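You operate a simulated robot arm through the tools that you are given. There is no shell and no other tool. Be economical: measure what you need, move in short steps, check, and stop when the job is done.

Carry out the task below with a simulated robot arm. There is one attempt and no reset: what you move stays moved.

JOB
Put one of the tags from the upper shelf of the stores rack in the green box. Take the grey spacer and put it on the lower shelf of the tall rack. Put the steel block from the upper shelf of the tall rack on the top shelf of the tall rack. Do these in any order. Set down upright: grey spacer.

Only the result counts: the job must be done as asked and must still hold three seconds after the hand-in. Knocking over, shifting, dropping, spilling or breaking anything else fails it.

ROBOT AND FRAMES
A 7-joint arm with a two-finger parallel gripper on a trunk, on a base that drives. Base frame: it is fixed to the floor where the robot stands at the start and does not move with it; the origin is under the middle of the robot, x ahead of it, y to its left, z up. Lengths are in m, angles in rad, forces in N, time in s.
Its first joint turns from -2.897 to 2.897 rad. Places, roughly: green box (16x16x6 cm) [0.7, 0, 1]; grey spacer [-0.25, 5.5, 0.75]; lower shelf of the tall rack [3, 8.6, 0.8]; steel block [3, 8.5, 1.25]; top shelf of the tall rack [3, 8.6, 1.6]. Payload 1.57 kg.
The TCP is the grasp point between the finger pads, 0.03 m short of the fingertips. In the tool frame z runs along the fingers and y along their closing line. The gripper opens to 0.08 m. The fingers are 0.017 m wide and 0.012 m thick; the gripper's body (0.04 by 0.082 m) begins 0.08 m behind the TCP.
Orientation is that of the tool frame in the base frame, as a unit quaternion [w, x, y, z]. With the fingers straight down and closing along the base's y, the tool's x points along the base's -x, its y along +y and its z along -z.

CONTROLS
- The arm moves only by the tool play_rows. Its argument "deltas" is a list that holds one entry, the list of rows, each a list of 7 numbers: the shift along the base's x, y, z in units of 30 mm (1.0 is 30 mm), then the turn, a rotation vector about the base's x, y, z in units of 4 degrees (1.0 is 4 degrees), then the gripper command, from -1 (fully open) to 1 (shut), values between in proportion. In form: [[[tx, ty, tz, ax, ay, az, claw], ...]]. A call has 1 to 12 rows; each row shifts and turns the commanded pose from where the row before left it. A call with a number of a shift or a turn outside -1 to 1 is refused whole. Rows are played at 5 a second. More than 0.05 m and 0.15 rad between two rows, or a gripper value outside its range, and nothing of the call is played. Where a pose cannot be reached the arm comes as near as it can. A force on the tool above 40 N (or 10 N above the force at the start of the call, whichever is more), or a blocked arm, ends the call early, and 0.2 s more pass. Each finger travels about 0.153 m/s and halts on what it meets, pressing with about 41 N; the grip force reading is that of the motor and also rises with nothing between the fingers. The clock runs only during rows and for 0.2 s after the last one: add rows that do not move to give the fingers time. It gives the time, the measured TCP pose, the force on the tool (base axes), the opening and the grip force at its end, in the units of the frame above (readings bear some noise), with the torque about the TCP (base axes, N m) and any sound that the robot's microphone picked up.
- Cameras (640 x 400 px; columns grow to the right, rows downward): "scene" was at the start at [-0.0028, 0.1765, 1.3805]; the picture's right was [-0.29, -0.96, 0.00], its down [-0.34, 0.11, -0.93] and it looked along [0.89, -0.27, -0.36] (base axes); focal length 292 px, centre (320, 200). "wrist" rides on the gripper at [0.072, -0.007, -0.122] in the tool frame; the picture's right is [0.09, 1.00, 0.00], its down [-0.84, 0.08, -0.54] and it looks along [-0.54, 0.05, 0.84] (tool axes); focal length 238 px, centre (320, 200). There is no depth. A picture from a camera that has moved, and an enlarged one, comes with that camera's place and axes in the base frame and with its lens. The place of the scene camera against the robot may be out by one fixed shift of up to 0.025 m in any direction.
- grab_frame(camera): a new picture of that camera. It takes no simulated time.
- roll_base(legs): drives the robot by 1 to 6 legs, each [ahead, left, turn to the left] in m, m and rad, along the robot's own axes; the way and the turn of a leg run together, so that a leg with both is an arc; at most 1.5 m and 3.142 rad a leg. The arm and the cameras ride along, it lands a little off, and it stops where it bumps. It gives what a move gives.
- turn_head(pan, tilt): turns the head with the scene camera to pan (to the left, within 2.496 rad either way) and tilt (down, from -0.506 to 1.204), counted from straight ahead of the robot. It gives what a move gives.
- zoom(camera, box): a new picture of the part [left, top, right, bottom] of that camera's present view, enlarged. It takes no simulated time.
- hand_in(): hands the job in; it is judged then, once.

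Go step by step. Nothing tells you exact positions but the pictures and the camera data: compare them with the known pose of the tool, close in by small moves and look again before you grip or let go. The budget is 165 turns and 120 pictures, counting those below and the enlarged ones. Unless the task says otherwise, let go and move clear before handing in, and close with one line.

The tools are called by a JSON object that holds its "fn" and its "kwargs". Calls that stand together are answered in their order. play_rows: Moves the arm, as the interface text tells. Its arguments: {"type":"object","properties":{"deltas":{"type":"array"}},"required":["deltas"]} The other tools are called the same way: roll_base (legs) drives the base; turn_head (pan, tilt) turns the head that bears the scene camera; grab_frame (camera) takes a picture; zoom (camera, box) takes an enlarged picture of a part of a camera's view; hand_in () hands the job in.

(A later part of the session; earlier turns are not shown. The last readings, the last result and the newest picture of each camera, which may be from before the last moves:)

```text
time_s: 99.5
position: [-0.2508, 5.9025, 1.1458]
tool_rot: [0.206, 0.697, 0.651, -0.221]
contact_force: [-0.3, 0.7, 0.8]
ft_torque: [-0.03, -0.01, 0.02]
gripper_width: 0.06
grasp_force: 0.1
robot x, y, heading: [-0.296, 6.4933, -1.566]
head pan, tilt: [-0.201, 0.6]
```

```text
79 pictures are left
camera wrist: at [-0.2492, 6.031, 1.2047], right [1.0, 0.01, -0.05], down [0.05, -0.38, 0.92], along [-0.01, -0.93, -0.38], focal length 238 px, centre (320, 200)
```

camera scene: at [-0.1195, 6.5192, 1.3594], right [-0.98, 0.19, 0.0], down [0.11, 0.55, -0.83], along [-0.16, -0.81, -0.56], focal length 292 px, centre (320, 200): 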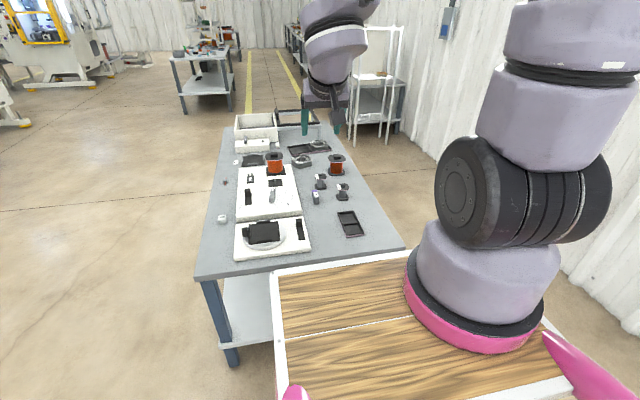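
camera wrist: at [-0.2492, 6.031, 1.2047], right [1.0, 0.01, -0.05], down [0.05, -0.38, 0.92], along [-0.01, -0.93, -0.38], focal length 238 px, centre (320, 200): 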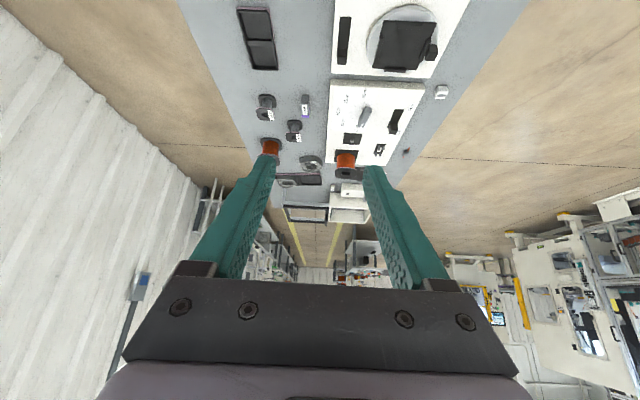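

The spacer is at about [−0.317, 5.45, 0.65]. I'll roll forward 0.2 m, keeping the deck short of the table edge at y≈5.83.

{"fn": "roll_base", "kwargs": {"legs": [[0.19, -0.06, 0]]}}

{"fn": "play_rows", "kwargs": {"deltas": [[[0, -0.5, -1, 0, 0, 0, -0.6], [0, -0.5, -1, 0, 0, 0, -0.6], [0, -0.5, -1, 0, 0, 0, -0.6], [0, -0.5, -1, 0, 0, 0, -0.6], [0, -0.5, -1, 0, 0, 0, -0.6], [0, -0.5, -1, 0, 0, 0, -0.6], [0, -0.5, -1, 0, 0, 0, -0.6], [0, -0.5, -1, 0, 0, 0, -0.6], [0, 0, -1, 0, 0, 0, -0.6], [0, 0, -1, 0, 0, 0, -0.6], [0, 0, 0, 0, 0, 0, -0.6]]]}}

{"fn": "grab_frame", "kwargs": {"camera": "wrist"}}

{"fn": "grab_frame", "kwargs": {"camera": "scene"}}

```text
time_s: 101.0
position: [-0.3089, 5.7108, 1.1459]
tool_rot: [0.207, 0.695, 0.653, -0.219]
contact_force: [-0.3, 0.0, 0.3]
ft_torque: [0.0, 0.01, -0.01]
gripper_width: 0.0603
grasp_force: 0.1
robot x, y, heading: [-0.359, 6.3009, -1.563]
head pan, tilt: [-0.201, 0.6]
```

```text
time_s: 103.5
position: [-0.3088, 5.5917, 0.8444]
tool_rot: [0.207, 0.695, 0.653, -0.22]
contact_force: [0.2, 0.5, -0.1]
ft_torque: [0.01, 0.0, -0.02]
gripper_width: 0.0641
grasp_force: 0.0
robot x, y, heading: [-0.3577, 6.3016, -1.561]
head pan, tilt: [-0.201, 0.6]
```

```text
78 pictures are left
camera wrist: at [-0.3077, 5.72, 0.9037], right [1.0, 0.01, -0.05], down [0.05, -0.38, 0.92], along [-0.01, -0.93, -0.38], focal length 238 px, centre (320, 200)
```

wrist: 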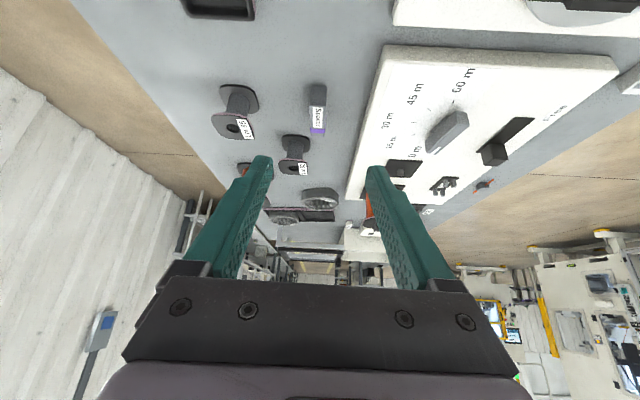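

```text
77 pictures are left
camera scene: at [-0.1789, 6.3288, 1.3594], right [-0.98, 0.19, 0.0], down [0.11, 0.55, -0.83], along [-0.16, -0.81, -0.56], focal length 292 px, centre (320, 200)
```

scene: 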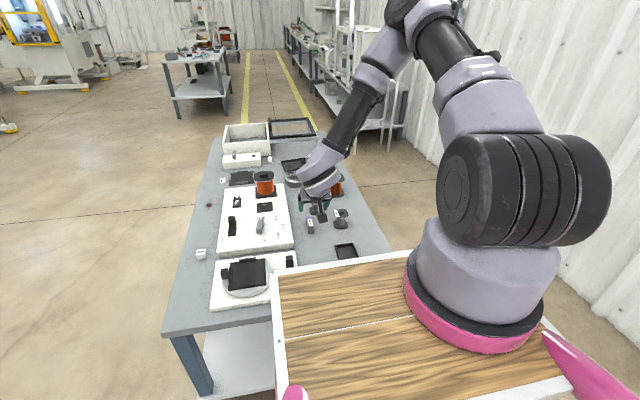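

{"fn": "zoom", "kwargs": {"camera": "wrist", "box": [240, 60, 400, 160]}}

{"fn": "zoom", "kwargs": {"camera": "scene", "box": [270, 190, 370, 250]}}

```text
4.00 times, centred on (320, 110) of wrist
camera zoom: at [-0.3077, 5.72, 0.9037], right [1.0, 0.01, -0.05], down [0.05, -0.38, 0.92], along [-0.01, -0.93, -0.38], focal length 953 px, centre (320, 560)
```

zoom: 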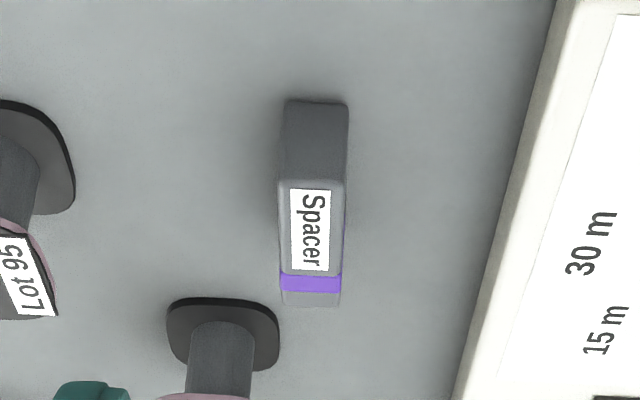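

```text
6.40 times, centred on (320, 220) of scene
camera zoom: at [-0.1789, 6.3288, 1.3594], right [-0.98, 0.19, 0.0], down [0.11, 0.55, -0.83], along [-0.16, -0.81, -0.56], focal length 1870 px, centre (320, 72)
```

zoom: 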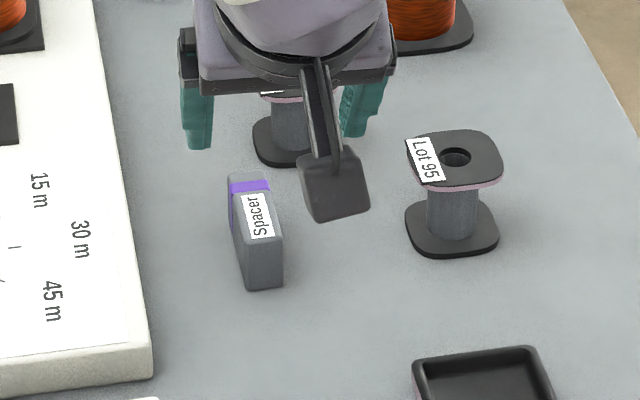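

The spacer is about 22 mm wide, 66 mm long and 35 mm high, centred near [−0.319, 5.442, 0.648]. I'll approach to just above it with the fingers straddling it.

{"fn": "play_rows", "kwargs": {"deltas": [[[-0.06, -0.7, -0.8, 0, 0, 0, -0.5], [-0.06, -0.7, -0.8, 0, 0, 0, -0.5], [-0.06, -0.7, -0.8, 0, 0, 0, -0.5], [-0.06, -0.7, -0.8, 0, 0, 0, -0.5], [-0.06, -0.7, -0.8, 0, 0, 0, -0.5], [-0.04, -0.6, -0.7, 0, 0, 0, -0.5], [0, 0, 0, 0, 0, 0, -0.5]]]}}

{"fn": "grab_frame", "kwargs": {"camera": "wrist"}}

{"fn": "zoom", "kwargs": {"camera": "scene", "box": [260, 170, 380, 250]}}

```text
time_s: 105.0
position: [-0.3188, 5.4692, 0.7046]
tool_rot: [0.206, 0.696, 0.652, -0.22]
contact_force: [0.3, -0.4, 0.2]
ft_torque: [0.03, 0.02, -0.02]
gripper_width: 0.06
grasp_force: 0.2
robot x, y, heading: [-0.3618, 6.3028, -1.558]
head pan, tilt: [-0.201, 0.6]
```

```text
74 pictures are left
camera wrist: at [-0.3179, 5.5973, 0.7634], right [1.0, 0.01, -0.05], down [0.05, -0.38, 0.92], along [-0.01, -0.93, -0.38], focal length 238 px, centre (320, 200)
```

wrist: 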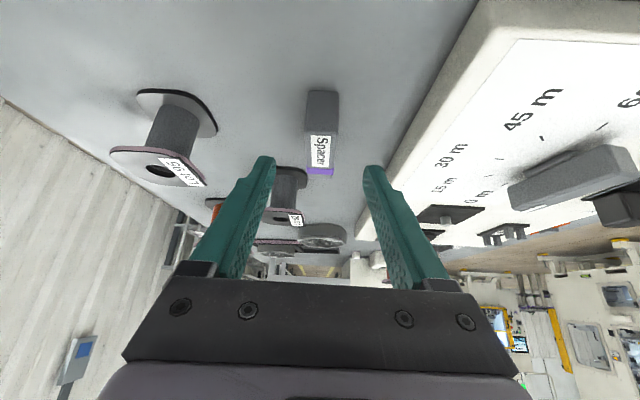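

```text
5.00 times, centred on (320, 210) of scene
camera zoom: at [-0.179, 6.3288, 1.3594], right [-0.98, 0.19, 0.0], down [0.11, 0.55, -0.83], along [-0.16, -0.81, -0.56], focal length 1461 px, centre (320, 150)
```

zoom: 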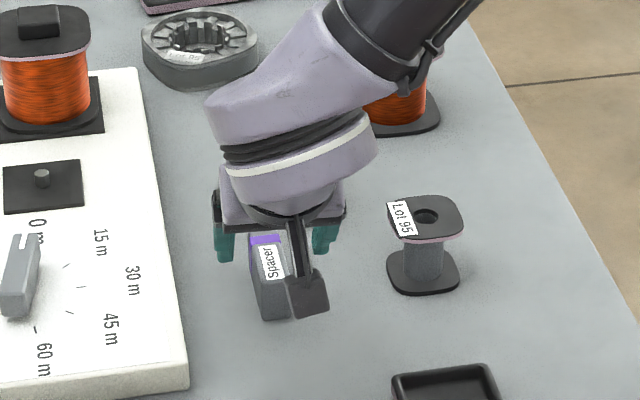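

The fingers straddle the spacer. I'll lower to grip height, watching for contact.

{"fn": "play_rows", "kwargs": {"deltas": [[[-0.04, -0.3, -0.4, 0, 0, 0, -0.5], [0, -0.3, -0.4, 0, 0, 0, -0.5], [0, -0.3, -0.4, 0, 0, 0, -0.5], [0, 0, -0.25, 0, 0, 0, -0.5], [0, 0, 0, 0, 0, 0, -0.5]]]}}

{"fn": "grab_frame", "kwargs": {"camera": "wrist"}}

{"fn": "zoom", "kwargs": {"camera": "scene", "box": [260, 170, 380, 250]}}

```text
time_s: 106.2
position: [-0.3199, 5.4409, 0.6605]
tool_rot: [0.206, 0.695, 0.653, -0.22]
contact_force: [0.8, -0.2, 0.6]
ft_torque: [0.01, 0.0, -0.02]
gripper_width: 0.0602
grasp_force: 0.1
robot x, y, heading: [-0.3606, 6.3012, -1.573]
head pan, tilt: [-0.201, 0.6]
```

```text
72 pictures are left
camera wrist: at [-0.319, 5.5701, 0.7196], right [1.0, 0.01, -0.05], down [0.05, -0.38, 0.92], along [-0.01, -0.93, -0.38], focal length 238 px, centre (320, 200)
```

wrist: 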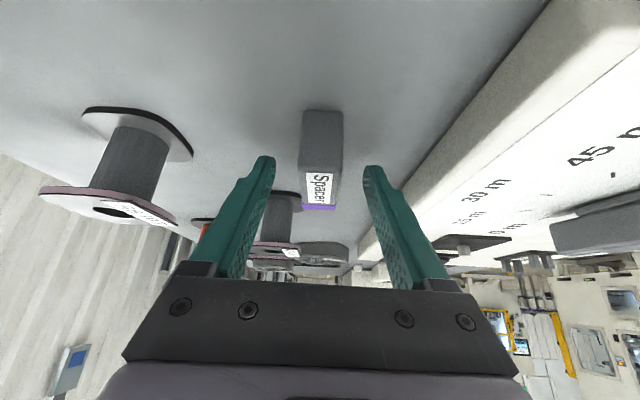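

```text
5.00 times, centred on (320, 210) of scene
camera zoom: at [-0.179, 6.3287, 1.3594], right [-0.98, 0.19, 0.0], down [0.11, 0.55, -0.83], along [-0.16, -0.81, -0.56], focal length 1461 px, centre (320, 150)
```

zoom: 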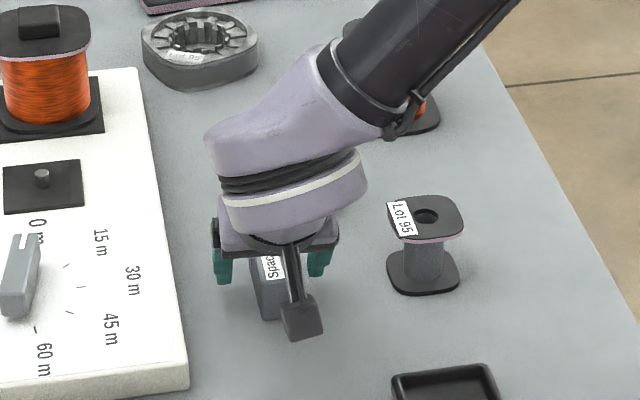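

Position matches; spacer spans z 0.62–0.659. I'll close the gripper, then lift slightly.

{"fn": "play_rows", "kwargs": {"deltas": [[[0, 0, -0.1, 0, 0, 0, -0.5], [0, 0, 0, 0, 0, 0, 0], [0, 0, 0, 0, 0, 0, 0.3], [0, 0, 0, 0, 0, 0, 1], [0, 0, 0, 0, 0, 0, 1], [0, 0, 0, 0, 0, 0, 1], [0, 0, 0.5, 0, 0, 0, 1], [0, 0, 0.5, 0, 0, 0, 1], [0, 0, 0, 0, 0, 0, 1]]]}}

{"fn": "grab_frame", "kwargs": {"camera": "wrist"}}

```text
time_s: 108.2
position: [-0.3205, 5.4411, 0.6884]
tool_rot: [0.206, 0.696, 0.652, -0.221]
contact_force: [0.1, 0.4, -1.6]
ft_torque: [-0.02, -0.02, -0.03]
gripper_width: 0.0234
grasp_force: 35.7
robot x, y, heading: [-0.3582, 6.3039, -1.563]
head pan, tilt: [-0.201, 0.6]
```

```text
70 pictures are left
camera wrist: at [-0.319, 5.5704, 0.7471], right [1.0, 0.01, -0.05], down [0.05, -0.38, 0.92], along [-0.01, -0.93, -0.38], focal length 238 px, centre (320, 200)
```

wrist: 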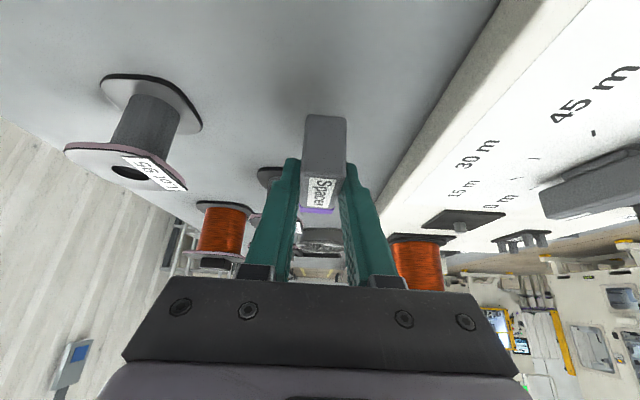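

The spacer is gripped (23 mm). I'll lift it and draw it back toward the robot for driving.

{"fn": "play_rows", "kwargs": {"deltas": [[[0, 0, 1, 0, 0, 0, 1], [0, 0, 1, 0, 0, 0, 1], [0, 0, 1, 0, 0, 0, 1], [0, 0.2, 1, 0, 0, 0, 1], [0, 0.5, 1, 0, 0, 0, 1], [0, 0.5, 1, 0, 0, 0, 1], [0, 0.6, 1, 0, 0, 0, 1], [0, 0.8, 1, 0, 0, 0, 1], [0, 1, 1, 0, 0, 0, 1], [0, 1, 1, 0, 0, 0, 1], [0, 1, 1, 0, 0, 0, 1], [0, 1, 1, 0, 0, 0, 1]]]}}

{"fn": "grab_frame", "kwargs": {"camera": "wrist"}}

{"fn": "grab_frame", "kwargs": {"camera": "scene"}}

```text
time_s: 110.8
position: [-0.3189, 5.639, 1.0476]
tool_rot: [0.205, 0.695, 0.653, -0.22]
contact_force: [0.7, -0.9, -1.9]
ft_torque: [0.04, -0.06, -0.01]
gripper_width: 0.0238
grasp_force: 35.6
robot x, y, heading: [-0.3616, 6.2963, -1.567]
head pan, tilt: [-0.201, 0.6]
```

```text
69 pictures are left
camera wrist: at [-0.3181, 5.768, 1.1062], right [1.0, 0.01, -0.05], down [0.05, -0.38, 0.92], along [-0.01, -0.93, -0.38], focal length 238 px, centre (320, 200)
```

wrist: 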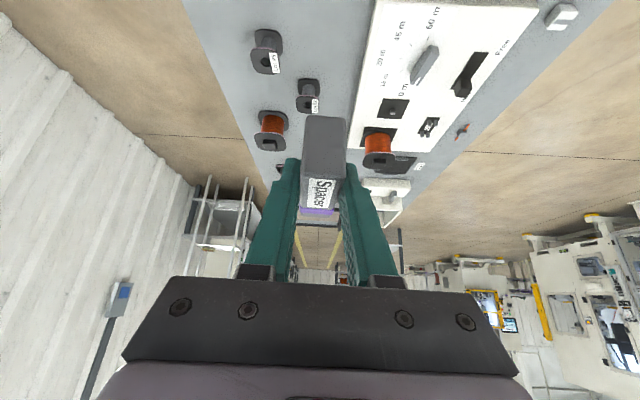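

```text
68 pictures are left
camera scene: at [-0.1791, 6.328, 1.3594], right [-0.98, 0.19, 0.0], down [0.11, 0.55, -0.82], along [-0.16, -0.81, -0.57], focal length 292 px, centre (320, 200)
```

scene: 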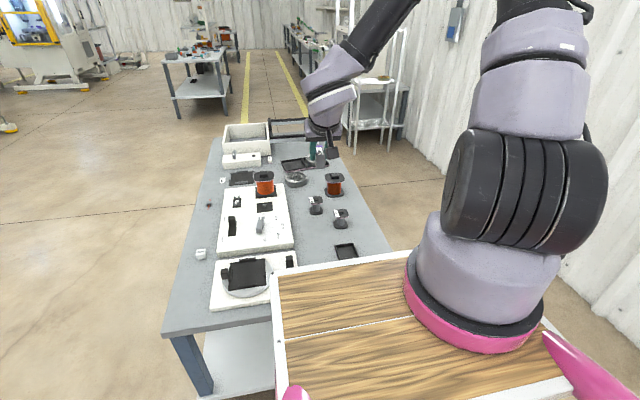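

Spacer held upright. I'll back off to the open floor, turn to face +y and look toward the tall rack.

{"fn": "roll_base", "kwargs": {"legs": [[-1.1, 0, 0], [0, 0, 3.135]]}}

{"fn": "turn_head", "kwargs": {"pan": -1.2, "tilt": 0.25}}

{"fn": "grab_frame", "kwargs": {"camera": "scene"}}

```text
time_s: 123.8
position: [-0.3903, 8.0683, 1.0467]
tool_rot: [0.222, -0.645, 0.702, 0.204]
contact_force: [-0.1, -0.6, -0.9]
ft_torque: [-0.04, -0.03, -0.01]
gripper_width: 0.0234
grasp_force: 35.6
robot x, y, heading: [-0.3683, 7.4102, 1.561]
head pan, tilt: [-0.201, 0.6]
```

```text
time_s: 125.1
position: [-0.39, 8.0686, 1.0475]
tool_rot: [0.222, -0.645, 0.702, 0.204]
contact_force: [-0.4, 0.0, -1.4]
ft_torque: [-0.01, 0.02, 0.0]
gripper_width: 0.0235
grasp_force: 35.4
robot x, y, heading: [-0.3688, 7.4113, 1.561]
head pan, tilt: [-1.201, 0.25]
```

```text
67 pictures are left
camera scene: at [-0.4606, 7.3567, 1.3916], right [0.35, -0.94, 0.0], down [-0.23, -0.09, -0.97], along [0.91, 0.34, -0.25], focal length 292 px, centre (320, 200)
```

scene: 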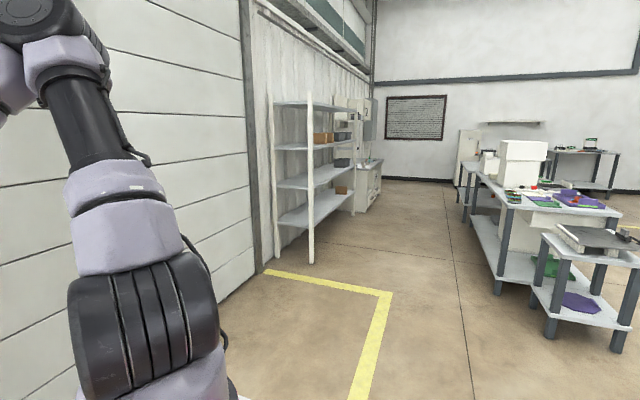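

The aisle between bench (y ≤ 6.75) and rack (y ≥ 8.4) is clear. I'll strafe right 3.35 m to be in front of the rack.

{"fn": "roll_base", "kwargs": {"legs": [[0, -1.4, 0], [0, -1.4, 0], [0, -0.55, 0]]}}

{"fn": "turn_head", "kwargs": {"pan": 0, "tilt": 0.2}}

{"fn": "grab_frame", "kwargs": {"camera": "scene"}}

{"fn": "grab_frame", "kwargs": {"camera": "wrist"}}

```text
time_s: 141.3
position: [2.9289, 8.036, 1.0475]
tool_rot: [0.221, -0.65, 0.698, 0.205]
contact_force: [-0.2, -0.1, -2.2]
ft_torque: [-0.03, -0.02, 0.01]
gripper_width: 0.0234
grasp_force: 35.7
robot x, y, heading: [2.9678, 7.3761, 1.57]
head pan, tilt: [-1.201, 0.25]
```

```text
time_s: 142.7
position: [2.9298, 8.0354, 1.0471]
tool_rot: [0.221, -0.65, 0.698, 0.205]
contact_force: [-0.6, 0.3, -0.9]
ft_torque: [-0.02, -0.01, 0.0]
gripper_width: 0.0235
grasp_force: 35.7
robot x, y, heading: [2.9672, 7.3756, 1.569]
head pan, tilt: [0.0, 0.201]
```

```text
66 pictures are left
camera scene: at [2.785, 7.3817, 1.3962], right [1.0, 0.0, 0.0], down [0.0, -0.2, -0.98], along [0.0, 0.98, -0.2], focal length 292 px, centre (320, 200)
```

scene: 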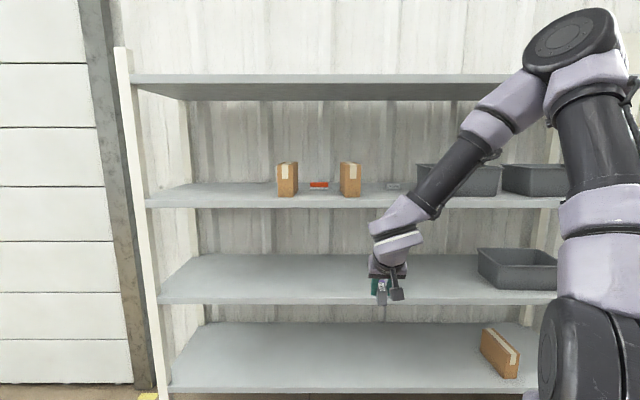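

```text
65 pictures are left
camera wrist: at [2.927, 7.906, 1.1063], right [-1.0, -0.01, -0.05], down [-0.05, 0.38, 0.92], along [0.01, 0.93, -0.38], focal length 238 px, centre (320, 200)
```

wrist: 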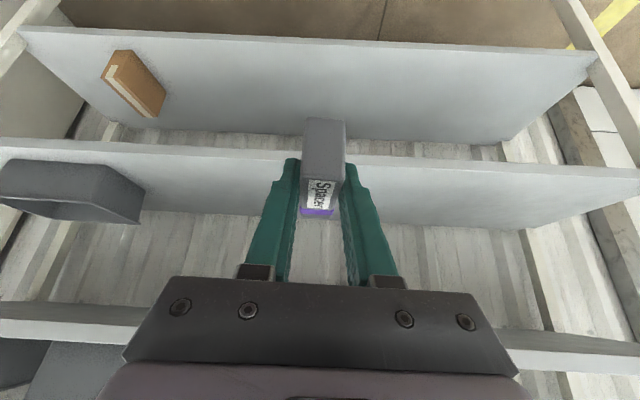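

The lower shelf (top z≈0.83) is clear in the middle; the upper shelf is at z≈1.2. I'll roll closer, then lower the arm in front of the rack.

{"fn": "roll_base", "kwargs": {"legs": [[0.26, 0, 0]]}}

{"fn": "play_rows", "kwargs": {"deltas": [[[0, 0, -0.8, 0, 0, 0, 1], [0, 0, -0.8, 0, 0, 0, 1], [0, 0, -0.8, 0, 0, 0, 1], [0, 0, -0.8, 0, 0, 0, 1], [0, 0, -0.8, 0, 0, 0, 1], [0, 0, 0, 0, 0, 0, 1]]]}}

{"fn": "grab_frame", "kwargs": {"camera": "wrist"}}

{"fn": "turn_head", "kwargs": {"pan": 0.1, "tilt": 0.5}}

{"fn": "grab_frame", "kwargs": {"camera": "scene"}}

```text
time_s: 144.6
position: [2.9296, 8.2966, 1.0475]
tool_rot: [0.222, -0.65, 0.697, 0.206]
contact_force: [0.5, -0.8, -0.5]
ft_torque: [-0.06, 0.03, -0.02]
gripper_width: 0.0234
grasp_force: 35.5
robot x, y, heading: [2.967, 7.6348, 1.575]
head pan, tilt: [0.0, 0.201]
```

```text
time_s: 146.0
position: [2.9295, 8.2978, 0.9273]
tool_rot: [0.221, -0.651, 0.697, 0.205]
contact_force: [0.5, -1.3, -1.0]
ft_torque: [-0.01, 0.01, 0.03]
gripper_width: 0.0236
grasp_force: 36.0
robot x, y, heading: [2.9632, 7.6357, 1.574]
head pan, tilt: [0.0, 0.201]
```

```text
64 pictures are left
camera wrist: at [2.9271, 8.1673, 0.9857], right [-1.0, -0.01, -0.05], down [-0.05, 0.38, 0.92], along [0.01, 0.93, -0.38], focal length 238 px, centre (320, 200)
```

wrist: 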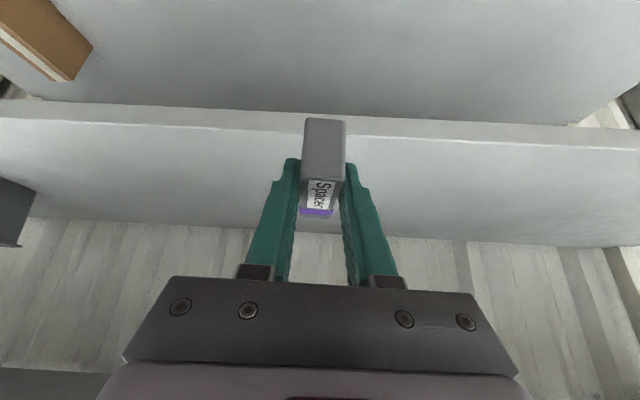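

```text
time_s: 146.8
position: [2.9297, 8.2966, 0.9266]
tool_rot: [0.221, -0.651, 0.697, 0.205]
contact_force: [-0.3, 0.7, -1.2]
ft_torque: [-0.03, 0.0, 0.01]
gripper_width: 0.0234
grasp_force: 35.4
robot x, y, heading: [2.9649, 7.6348, 1.573]
head pan, tilt: [0.099, 0.499]
```

```text
63 pictures are left
camera scene: at [2.7757, 7.6398, 1.3686], right [0.99, 0.1, 0.0], down [0.05, -0.48, -0.88], along [-0.09, 0.87, -0.48], focal length 292 px, centre (320, 200)
```

scene: 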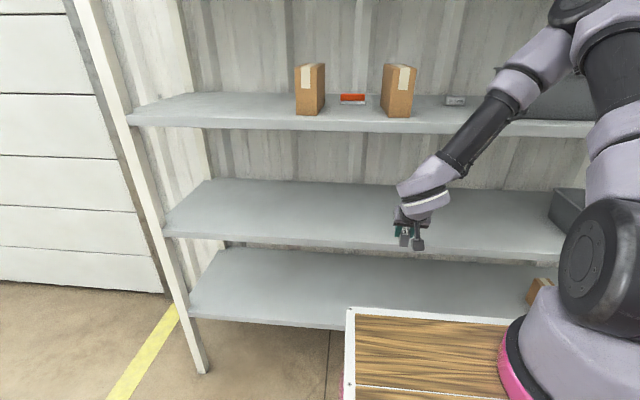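

Triangulation gives the lower shelf's front edge at y≈8.35 and top at z≈0.84. I'll extend in above the shelf and check clearance.

{"fn": "play_rows", "kwargs": {"deltas": [[[0, 0.9, 0, 0, 0, 0, 1], [0, 0.9, 0, 0, 0, 0, 1], [0, 0.9, -0.1, 0, 0, 0, 1], [0, 0.9, -0.1, 0, 0, 0, 1], [0, 0.9, -0.1, 0, 0, 0, 1], [0, 0.8, -0.1, 0, 0, 0, 1], [0, 0, 0, 0, 0, 0, 1]]]}}

{"fn": "grab_frame", "kwargs": {"camera": "wrist"}}

{"fn": "zoom", "kwargs": {"camera": "scene", "box": [330, 60, 560, 300]}}

```text
time_s: 148.4
position: [2.9295, 8.4548, 0.9161]
tool_rot: [0.221, -0.65, 0.697, 0.205]
contact_force: [0.6, 1.2, -1.3]
ft_torque: [0.0, -0.01, -0.02]
gripper_width: 0.0235
grasp_force: 35.7
robot x, y, heading: [2.9642, 7.6358, 1.575]
head pan, tilt: [0.099, 0.499]
```

```text
62 pictures are left
camera wrist: at [2.9265, 8.3264, 0.9751], right [-1.0, -0.01, -0.05], down [-0.05, 0.38, 0.92], along [0.01, 0.93, -0.38], focal length 238 px, centre (320, 200)
```

wrist: 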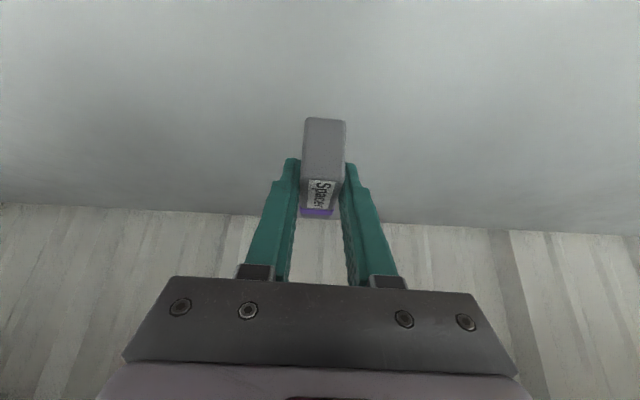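

```text
1.67 times, centred on (445, 180) of scene
camera zoom: at [2.7757, 7.6397, 1.3685], right [0.99, 0.1, 0.0], down [0.05, -0.48, -0.88], along [-0.09, 0.87, -0.48], focal length 487 px, centre (112, 233)
```

zoom: 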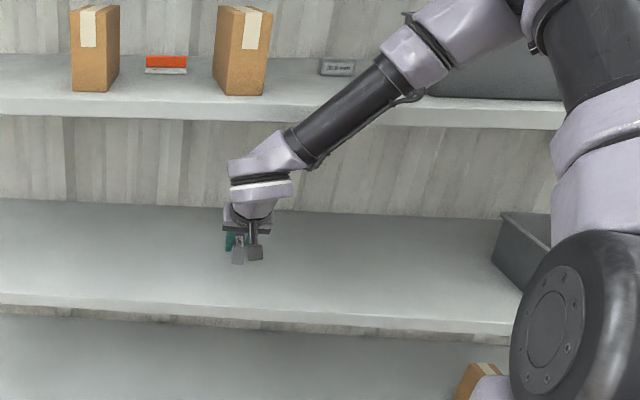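

The shelf surface appears to be at z≈0.85. I'll lower in small steps until it touches.

{"fn": "play_rows", "kwargs": {"deltas": [[[0, 0, -0.2, 0, 0, 0, 1], [0, 0, -0.2, 0, 0, 0, 1], [0, 0, -0.15, 0, 0, 0, 1], [0, 0, -0.1, 0, 0, 0, 1], [0, 0, -0.1, 0, 0, 0, 1], [0, 0, 0, 0, 0, 0, 1]]]}}

{"fn": "grab_frame", "kwargs": {"camera": "wrist"}}

```text
time_s: 149.8
position: [2.9302, 8.4562, 0.8934]
tool_rot: [0.221, -0.65, 0.698, 0.204]
contact_force: [0.2, -0.1, -1.7]
ft_torque: [0.0, -0.02, -0.02]
gripper_width: 0.0234
grasp_force: 36.1
robot x, y, heading: [2.9639, 7.6407, 1.574]
head pan, tilt: [0.099, 0.499]
```

```text
60 pictures are left
camera wrist: at [2.9265, 8.326, 0.9518], right [-1.0, -0.01, -0.05], down [-0.05, 0.38, 0.92], along [0.01, 0.93, -0.38], focal length 238 px, centre (320, 200)
```

wrist: 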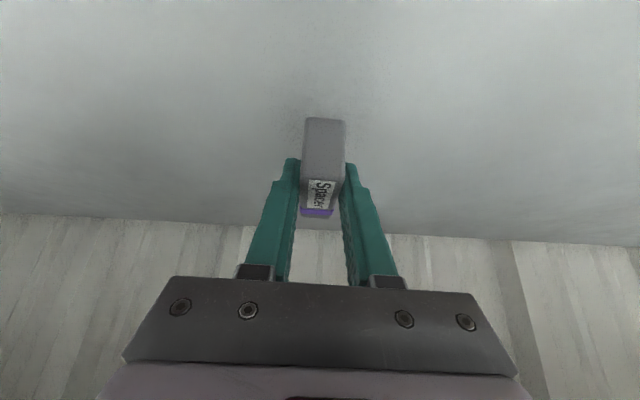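

{"fn": "play_rows", "kwargs": {"deltas": [[[0, 0, -0.1, 0, 0, 0, 1], [0, 0, -0.1, 0, 0, 0, 1], [0, 0, -0.1, 0, 0, 0, 1], [0, 0, 0, 0, 0, 0, 1]]]}}

```text
time_s: 150.8
position: [2.9297, 8.4563, 0.8844]
tool_rot: [0.222, -0.65, 0.697, 0.205]
contact_force: [0.5, -0.2, -1.0]
ft_torque: [-0.04, 0.01, -0.02]
gripper_width: 0.0236
grasp_force: 35.9
robot x, y, heading: [2.9708, 7.637, 1.575]
head pan, tilt: [0.099, 0.499]
```

{"fn": "play_rows", "kwargs": {"deltas": [[[0, 0, -0.1, 0, 0, 0, 1], [0, 0, -0.1, 0, 0, 0, 1], [0, 0, 0, 0, 0, 0, 1]]]}}

{"fn": "grab_frame", "kwargs": {"camera": "wrist"}}

```text
time_s: 151.6
position: [2.93, 8.4571, 0.8777]
tool_rot: [0.22, -0.651, 0.697, 0.206]
contact_force: [-1.2, 0.0, -0.9]
ft_torque: [-0.03, 0.02, 0.02]
gripper_width: 0.0233
grasp_force: 35.8
robot x, y, heading: [2.9674, 7.6339, 1.573]
head pan, tilt: [0.099, 0.499]
```

```text
59 pictures are left
camera wrist: at [2.9267, 8.326, 0.9366], right [-1.0, -0.01, -0.05], down [-0.05, 0.38, 0.92], along [0.01, 0.93, -0.38], focal length 238 px, centre (320, 200)
```

wrist: 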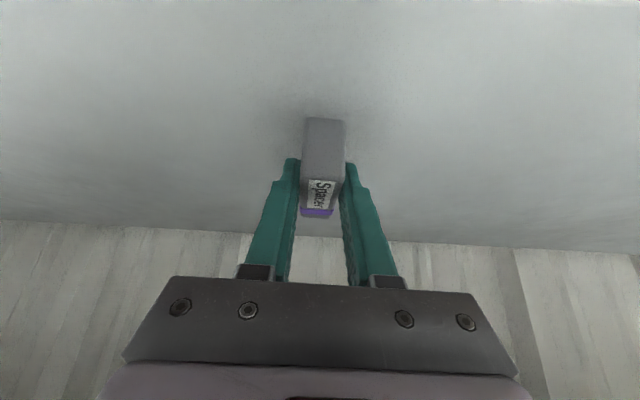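

{"fn": "play_rows", "kwargs": {"deltas": [[[0, 0, -0.1, 0, 0, 0, 1], [0, 0, -0.1, 0, 0, 0, 1], [0, 0, -0.1, 0, 0, 0, 1], [0, 0, -0.1, 0, 0, 0, 1], [0, 0, 0, 0, 0, 0, 1]]]}}

{"fn": "grab_frame", "kwargs": {"camera": "wrist"}}

```text
time_s: 152.8
position: [2.9302, 8.4544, 0.8661]
tool_rot: [0.221, -0.651, 0.697, 0.206]
contact_force: [-0.6, 0.2, -0.9]
ft_torque: [-0.03, -0.01, 0.0]
gripper_width: 0.0235
grasp_force: 35.8
robot x, y, heading: [2.9627, 7.6347, 1.576]
head pan, tilt: [0.099, 0.499]
```

```text
58 pictures are left
camera wrist: at [2.9268, 8.3259, 0.9248], right [-1.0, -0.01, -0.05], down [-0.05, 0.38, 0.92], along [0.01, 0.93, -0.38], focal length 238 px, centre (320, 200)
```

wrist: 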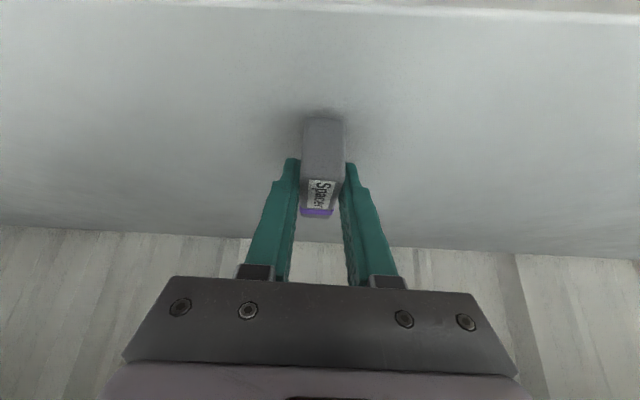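

{"fn": "play_rows", "kwargs": {"deltas": [[[0, 0, -0.1, 0, 0, 0, 1], [0, 0, -0.1, 0, 0, 0, 1], [0, 0, -0.1, 0, 0, 0, 1], [0, 0, -0.1, 0, 0, 0, 1], [0, 0, 0, 0, 0, 0, 1]]]}}

{"fn": "grab_frame", "kwargs": {"camera": "wrist"}}

```text
time_s: 154.0
position: [2.9292, 8.4561, 0.8549]
tool_rot: [0.222, -0.65, 0.697, 0.207]
contact_force: [3.3, -1.0, 28.3]
ft_torque: [0.15, -0.07, 0.0]
gripper_width: 0.0238
grasp_force: 36.0
robot x, y, heading: [2.9637, 7.6335, 1.572]
head pan, tilt: [0.099, 0.499]
```

```text
57 pictures are left
camera wrist: at [2.9264, 8.3262, 0.9143], right [-1.0, -0.01, -0.05], down [-0.05, 0.37, 0.93], along [0.01, 0.93, -0.37], focal length 238 px, centre (320, 200)
```

wrist: 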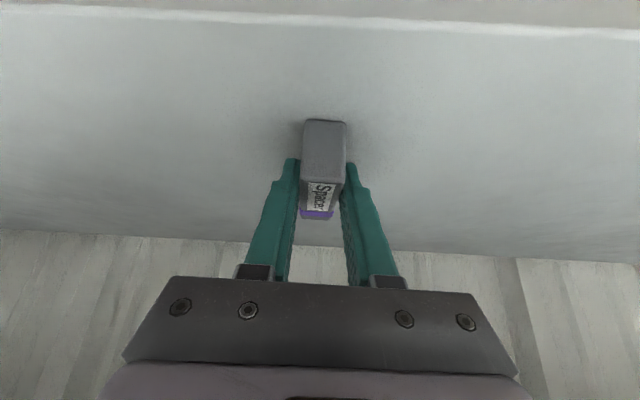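

It has touched down. I'll ease off slightly, open and withdraw straight back.

{"fn": "play_rows", "kwargs": {"deltas": [[[0, 0, 0.07, 0, 0, 0, 1], [0, 0, 0, 0, 0, 0, 0.4], [0, 0, 0, 0, 0, 0, 0], [0, 0, 0, 0, 0, 0, -0.4], [0, 0, 0, 0, 0, 0, -0.4], [0, -0.3, 0.3, 0, 0, 0, -0.4], [0, -0.6, 0.4, 0, 0, 0, -0.4], [0, -0.9, 0.3, 0, 0, 0, -0.4], [0, -1, 0.2, 0, 0, 0, -0.4], [0, -1, 0, 0, 0, 0, -0.4], [0, -1, 0, 0, 0, 0, -0.4]]]}}

{"fn": "grab_frame", "kwargs": {"camera": "wrist"}}

{"fn": "grab_frame", "kwargs": {"camera": "scene"}}

```text
time_s: 156.4
position: [2.9289, 8.3109, 0.891]
tool_rot: [0.221, -0.65, 0.697, 0.206]
contact_force: [0.2, -0.4, -0.5]
ft_torque: [0.01, 0.02, 0.0]
gripper_width: 0.0557
grasp_force: 0.1
robot x, y, heading: [2.9642, 7.6342, 1.567]
head pan, tilt: [0.099, 0.499]
```

```text
56 pictures are left
camera wrist: at [2.9265, 8.1816, 0.9502], right [-1.0, -0.01, -0.05], down [-0.05, 0.38, 0.92], along [0.01, 0.93, -0.38], focal length 238 px, centre (320, 200)
```

wrist: 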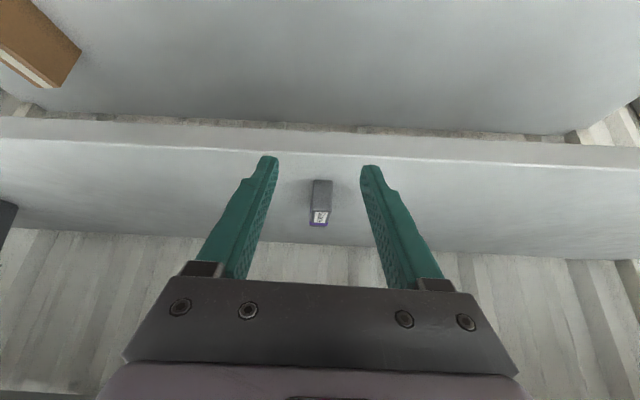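

```text
55 pictures are left
camera scene: at [2.7757, 7.6398, 1.3685], right [0.99, 0.1, 0.0], down [0.05, -0.48, -0.88], along [-0.09, 0.87, -0.48], focal length 292 px, centre (320, 200)
```

scene: 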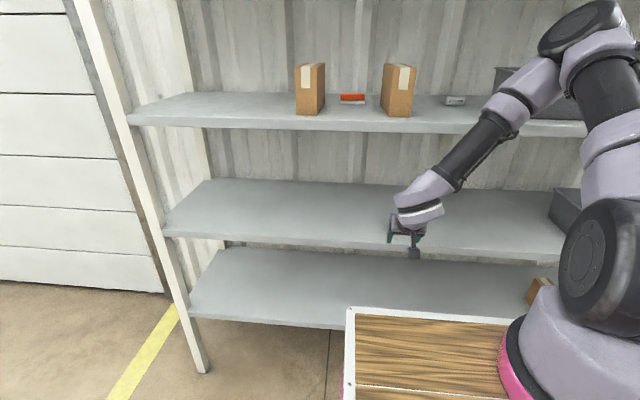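

The spacer stands upright on the lower shelf. Now I'll look at the upper shelf for the steel block.

{"fn": "turn_head", "kwargs": {"pan": -0.15, "tilt": 0.2}}

{"fn": "grab_frame", "kwargs": {"camera": "scene"}}

{"fn": "zoom", "kwargs": {"camera": "scene", "box": [230, 120, 430, 240]}}

```text
time_s: 157.2
position: [2.9292, 8.3118, 0.891]
tool_rot: [0.22, -0.651, 0.696, 0.206]
contact_force: [-1.4, 0.0, -0.3]
ft_torque: [0.05, -0.01, 0.02]
gripper_width: 0.0561
grasp_force: 0.1
robot x, y, heading: [2.9691, 7.6343, 1.57]
head pan, tilt: [-0.15, 0.201]
```

```text
54 pictures are left
camera scene: at [2.7986, 7.6414, 1.3961], right [0.99, -0.15, 0.0], down [-0.03, -0.2, -0.98], along [0.14, 0.97, -0.2], focal length 292 px, centre (320, 200)
```

scene: 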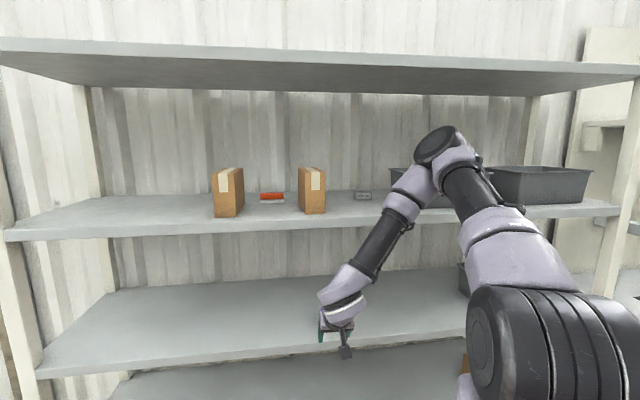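

```text
3.20 times, centred on (330, 180) of scene
camera zoom: at [2.7986, 7.6414, 1.3961], right [0.99, -0.15, 0.0], down [-0.03, -0.2, -0.98], along [0.14, 0.97, -0.2], focal length 935 px, centre (288, 264)
```

zoom: 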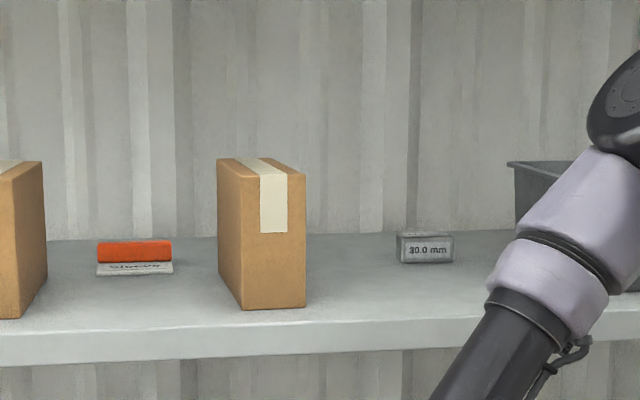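

The block marked "30.0 mm" at about x 3.05 on the upper shelf is the steel block. I'll back the base off 15 cm and raise the arm in front of the upper shelf.

{"fn": "roll_base", "kwargs": {"legs": [[-0.15, 0, 0]]}}

{"fn": "play_rows", "kwargs": {"deltas": [[[0, 0, 1, 0, 0, 0, -1], [0.3, 0, 1, 0, 0, 0, -1], [0.3, 0, 1, 0, 0, 0, -1], [0.4, 0, 1, 0, 0, 0, -1], [0.4, 0, 1, 0, 0, 0, -1], [0.4, 0, 1, 0, 0, 0, -1], [0.4, 0, 1, 0, 0, 0, -1], [0.4, 0, 1, 0, 0, 0, -1], [0.4, 0, 1, 0, 0, 0, -1], [0.4, 0, 1, 0, 0, 0, -1], [0.3, 0, 1, 0, 0, 0, -1], [0.3, 0, 1, 0, 0, 0, -1]]]}}

{"fn": "grab_frame", "kwargs": {"camera": "wrist"}}

{"fn": "grab_frame", "kwargs": {"camera": "scene"}}

```text
time_s: 158.6
position: [2.9286, 8.1593, 0.891]
tool_rot: [0.22, -0.65, 0.697, 0.205]
contact_force: [-0.8, 0.4, 0.8]
ft_torque: [-0.03, -0.01, -0.01]
gripper_width: 0.0563
grasp_force: 0.0
robot x, y, heading: [2.9687, 7.4851, 1.571]
head pan, tilt: [-0.15, 0.201]
```

```text
time_s: 161.2
position: [3.0486, 8.1604, 1.2527]
tool_rot: [0.22, -0.651, 0.696, 0.205]
contact_force: [-0.1, 0.9, -0.3]
ft_torque: [-0.02, 0.02, -0.04]
gripper_width: 0.0796
grasp_force: 0.0
robot x, y, heading: [2.9669, 7.4856, 1.572]
head pan, tilt: [-0.15, 0.201]
```

```text
52 pictures are left
camera wrist: at [3.0459, 8.0305, 1.3115], right [-1.0, -0.01, -0.05], down [-0.05, 0.38, 0.92], along [0.01, 0.93, -0.38], focal length 238 px, centre (320, 200)
```

wrist: 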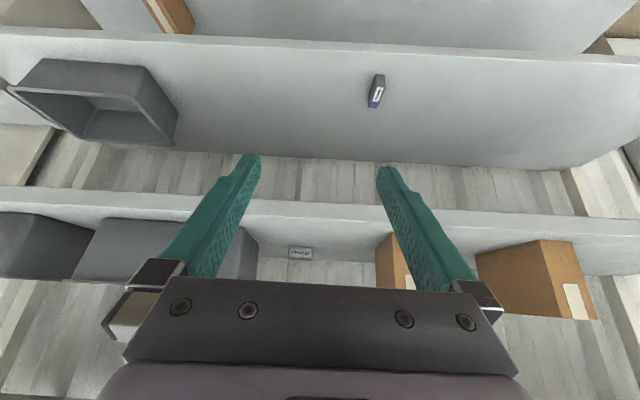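

```text
51 pictures are left
camera scene: at [2.7985, 7.4902, 1.3961], right [0.99, -0.15, 0.0], down [-0.03, -0.2, -0.98], along [0.14, 0.97, -0.2], focal length 292 px, centre (320, 200)
```

scene: 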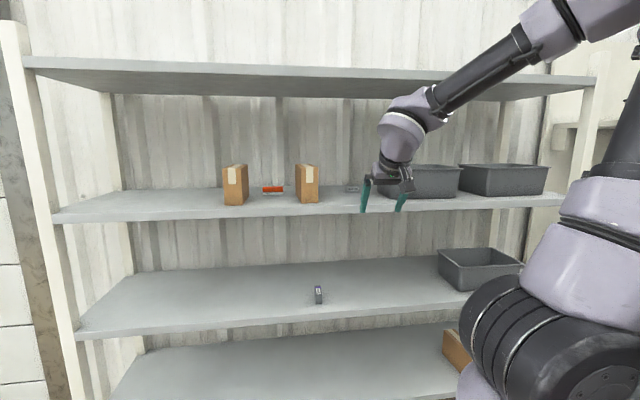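

I'll raise the arm a bit more for a view onto the upper shelf and zoom at the block.

{"fn": "play_rows", "kwargs": {"deltas": [[[0, 0, 1, 0, 0, 0, -1], [0, 0, 1, 0, 0, 0, -1], [0, 0, 1, 0, 0, 0, -1], [0, 0, 0.5, 0, 0, 0, -1], [0, 0, 0, 0, 0, 0, -1]]]}}

{"fn": "grab_frame", "kwargs": {"camera": "wrist"}}

{"fn": "zoom", "kwargs": {"camera": "wrist", "box": [240, 160, 400, 260]}}

```text
time_s: 162.4
position: [3.0472, 8.1608, 1.3561]
tool_rot: [0.22, -0.651, 0.697, 0.206]
contact_force: [0.0, 0.6, 0.5]
ft_torque: [0.01, 0.02, -0.05]
gripper_width: 0.08
grasp_force: 0.1
robot x, y, heading: [2.9677, 7.4854, 1.572]
head pan, tilt: [-0.15, 0.201]
```

```text
50 pictures are left
camera wrist: at [3.0455, 8.0307, 1.4151], right [-1.0, -0.01, -0.05], down [-0.05, 0.38, 0.92], along [0.01, 0.93, -0.38], focal length 238 px, centre (320, 200)
```

wrist: 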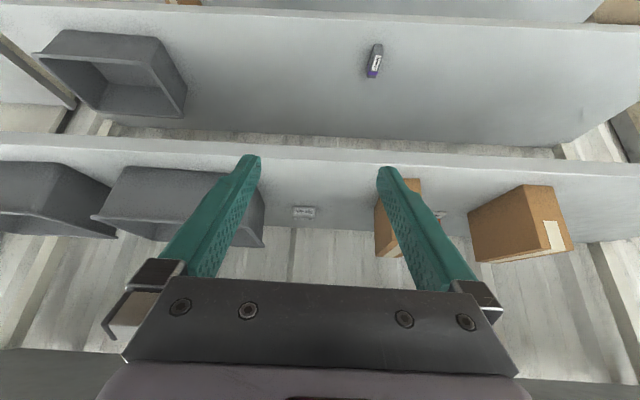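

```text
4.00 times, centred on (320, 210) of wrist
camera zoom: at [3.0455, 8.0307, 1.4151], right [-1.0, -0.01, -0.05], down [-0.05, 0.38, 0.92], along [0.01, 0.93, -0.38], focal length 953 px, centre (320, 160)
```

zoom: 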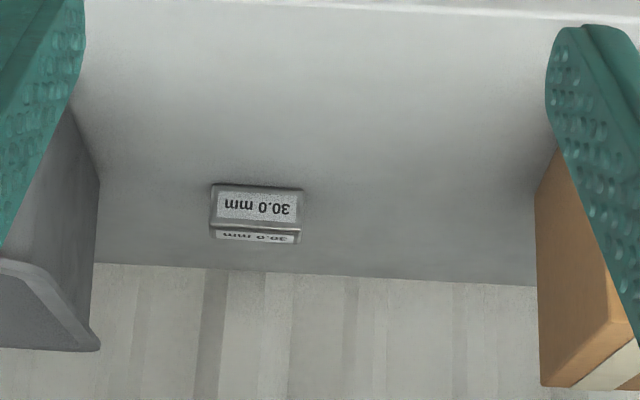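

The block measures about 58×33×28 mm, centred near [3.09, 8.63, 1.21], deep on the shelf. I'll roll slightly closer, pitch to about 45° and extend in above the shelf, keeping below the top board.

{"fn": "roll_base", "kwargs": {"legs": [[0.09, 0, 0]]}}

{"fn": "play_rows", "kwargs": {"deltas": [[[0.3, 0.3, -0.3, 0.5, 0, 0, -1], [0.3, 0.4, -0.3, 0.5, 0, 0, -1], [0.3, 0.5, -0.3, 0.5, 0, 0, -1], [0.3, 0.6, -0.3, 0.5, 0, 0, -1], [0.2, 0.8, -0.3, 0.5, 0, 0, -1], [0, 0.9, -0.2, 0, 0, 0, -1], [0, 0.9, 0, 0, 0, 0, -1], [0, 0.9, 0, 0, 0, 0, -1], [0, 0.9, 0, 0, 0, 0, -1], [0, 0, 0, 0, 0, 0, -1]]]}}

{"fn": "grab_frame", "kwargs": {"camera": "wrist"}}

{"fn": "grab_frame", "kwargs": {"camera": "scene"}}

```text
time_s: 163.5
position: [3.0465, 8.2513, 1.3564]
tool_rot: [0.221, -0.651, 0.696, 0.206]
contact_force: [-0.2, 0.2, 0.1]
ft_torque: [0.02, 0.0, 0.01]
gripper_width: 0.08
grasp_force: 0.1
robot x, y, heading: [2.9684, 7.5787, 1.574]
head pan, tilt: [-0.15, 0.201]
```

```text
time_s: 165.7
position: [3.0901, 8.436, 1.3043]
tool_rot: [0.277, -0.629, 0.675, 0.266]
contact_force: [-0.2, -1.1, 0.4]
ft_torque: [0.01, -0.01, 0.0]
gripper_width: 0.0799
grasp_force: 0.1
robot x, y, heading: [2.9646, 7.577, 1.578]
head pan, tilt: [-0.15, 0.201]
```

```text
48 pictures are left
camera wrist: at [3.0875, 8.3002, 1.3402], right [-1.0, 0.0, -0.05], down [-0.05, 0.21, 0.98], along [0.01, 0.98, -0.21], focal length 238 px, centre (320, 200)
```

wrist: 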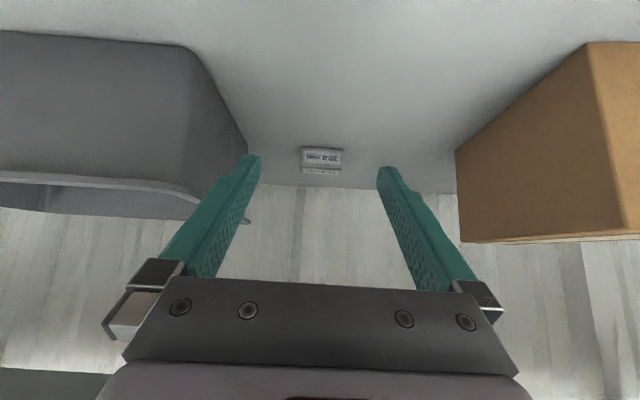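

```text
47 pictures are left
camera scene: at [2.7987, 7.581, 1.3962], right [0.99, -0.15, 0.0], down [-0.03, -0.2, -0.98], along [0.14, 0.97, -0.2], focal length 292 px, centre (320, 200)
```

scene: 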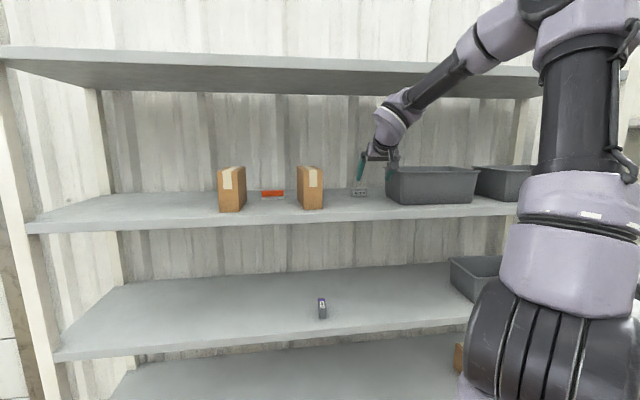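

The block is at about [3.092, 8.655, 1.20] with the bin about 4 cm clear on the right. I'll extend closer and check again.

{"fn": "play_rows", "kwargs": {"deltas": [[[0, 0.9, -0.1, 0, 0, 0, -1], [0, 0.9, -0.2, 0, 0, 0, -1], [0.05, 0.9, -0.3, 0, 0, 0, -1], [0, 0.9, -0.4, 0, 0, 0, -1], [0, 0.8, -0.4, 0, 0, 0, -1], [0, 0, 0, 0, 0, 0, -1]]]}}

{"fn": "grab_frame", "kwargs": {"camera": "wrist"}}

{"fn": "grab_frame", "kwargs": {"camera": "scene"}}

```text
time_s: 167.1
position: [3.0913, 8.5708, 1.2622]
tool_rot: [0.276, -0.63, 0.675, 0.266]
contact_force: [0.0, 0.5, 0.2]
ft_torque: [0.03, -0.04, 0.01]
gripper_width: 0.0797
grasp_force: 0.1
robot x, y, heading: [2.9671, 7.5787, 1.572]
head pan, tilt: [-0.15, 0.201]
```

```text
46 pictures are left
camera wrist: at [3.0891, 8.4317, 1.2978], right [-1.0, 0.0, -0.05], down [-0.05, 0.21, 0.98], along [0.01, 0.98, -0.21], focal length 238 px, centre (320, 200)
```

wrist: 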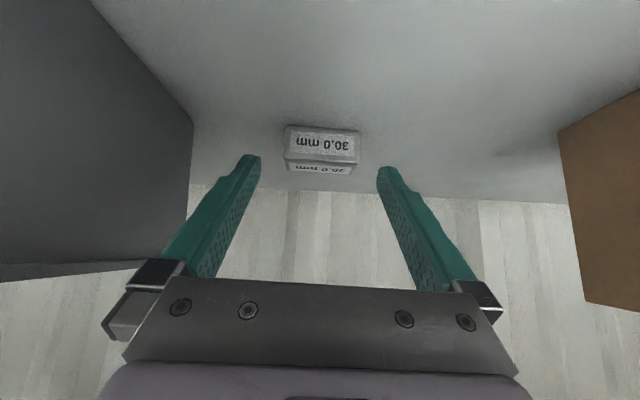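

```text
45 pictures are left
camera scene: at [2.7987, 7.5811, 1.3962], right [0.99, -0.15, 0.0], down [-0.03, -0.2, -0.98], along [0.14, 0.97, -0.2], focal length 292 px, centre (320, 200)
```

scene: 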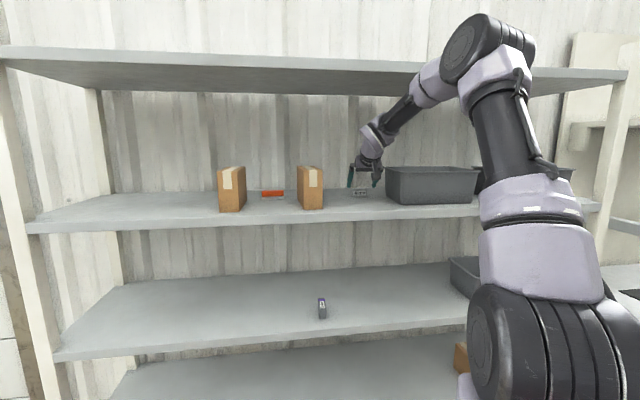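

{"fn": "zoom", "kwargs": {"camera": "wrist", "box": [260, 110, 400, 200]}}

```text
4.44 times, centred on (330, 155) of wrist
camera zoom: at [3.0891, 8.4317, 1.2978], right [-1.0, 0.0, -0.05], down [-0.05, 0.21, 0.98], along [0.01, 0.98, -0.21], focal length 1059 px, centre (276, 400)
```

zoom: 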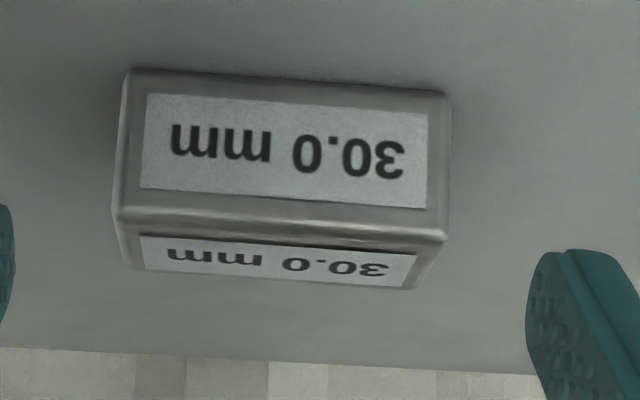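

Refined: the block's front face is at y≈8.615, shelf z≈1.193, width 60 mm. I'll do the final approach.

{"fn": "play_rows", "kwargs": {"deltas": [[[0, 0.4, -0.3, 0, 0, 0, -1], [0, 0.4, -0.3, 0, 0, 0, -1], [0, 0.4, -0.3, 0, 0, 0, -1], [0, 0.3, -0.25, 0, 0, 0, -1], [0, 0, 0, 0, 0, 0, -1]]]}}

{"fn": "grab_frame", "kwargs": {"camera": "wrist"}}

{"fn": "zoom", "kwargs": {"camera": "scene", "box": [310, 20, 550, 220]}}

```text
time_s: 168.3
position: [3.0908, 8.6144, 1.228]
tool_rot: [0.277, -0.629, 0.676, 0.266]
contact_force: [0.1, -0.4, -0.1]
ft_torque: [-0.02, -0.01, 0.03]
gripper_width: 0.0802
grasp_force: 0.0
robot x, y, heading: [2.9635, 7.5744, 1.577]
head pan, tilt: [-0.15, 0.201]
```

```text
43 pictures are left
camera wrist: at [3.0884, 8.4769, 1.2638], right [-1.0, 0.0, -0.05], down [-0.05, 0.21, 0.98], along [0.01, 0.98, -0.21], focal length 238 px, centre (320, 200)
```

wrist: 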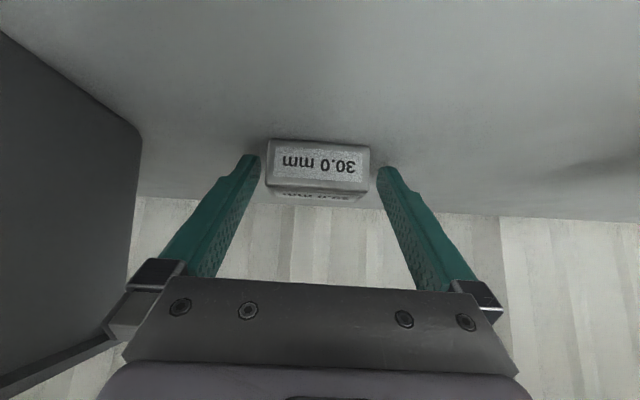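

```text
2.00 times, centred on (430, 120) of scene
camera zoom: at [2.7987, 7.5812, 1.3962], right [0.99, -0.15, 0.0], down [-0.03, -0.2, -0.98], along [0.14, 0.97, -0.2], focal length 584 px, centre (100, 360)
```

zoom: 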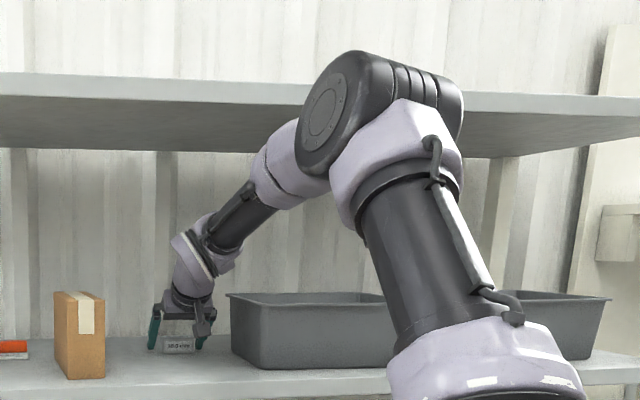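

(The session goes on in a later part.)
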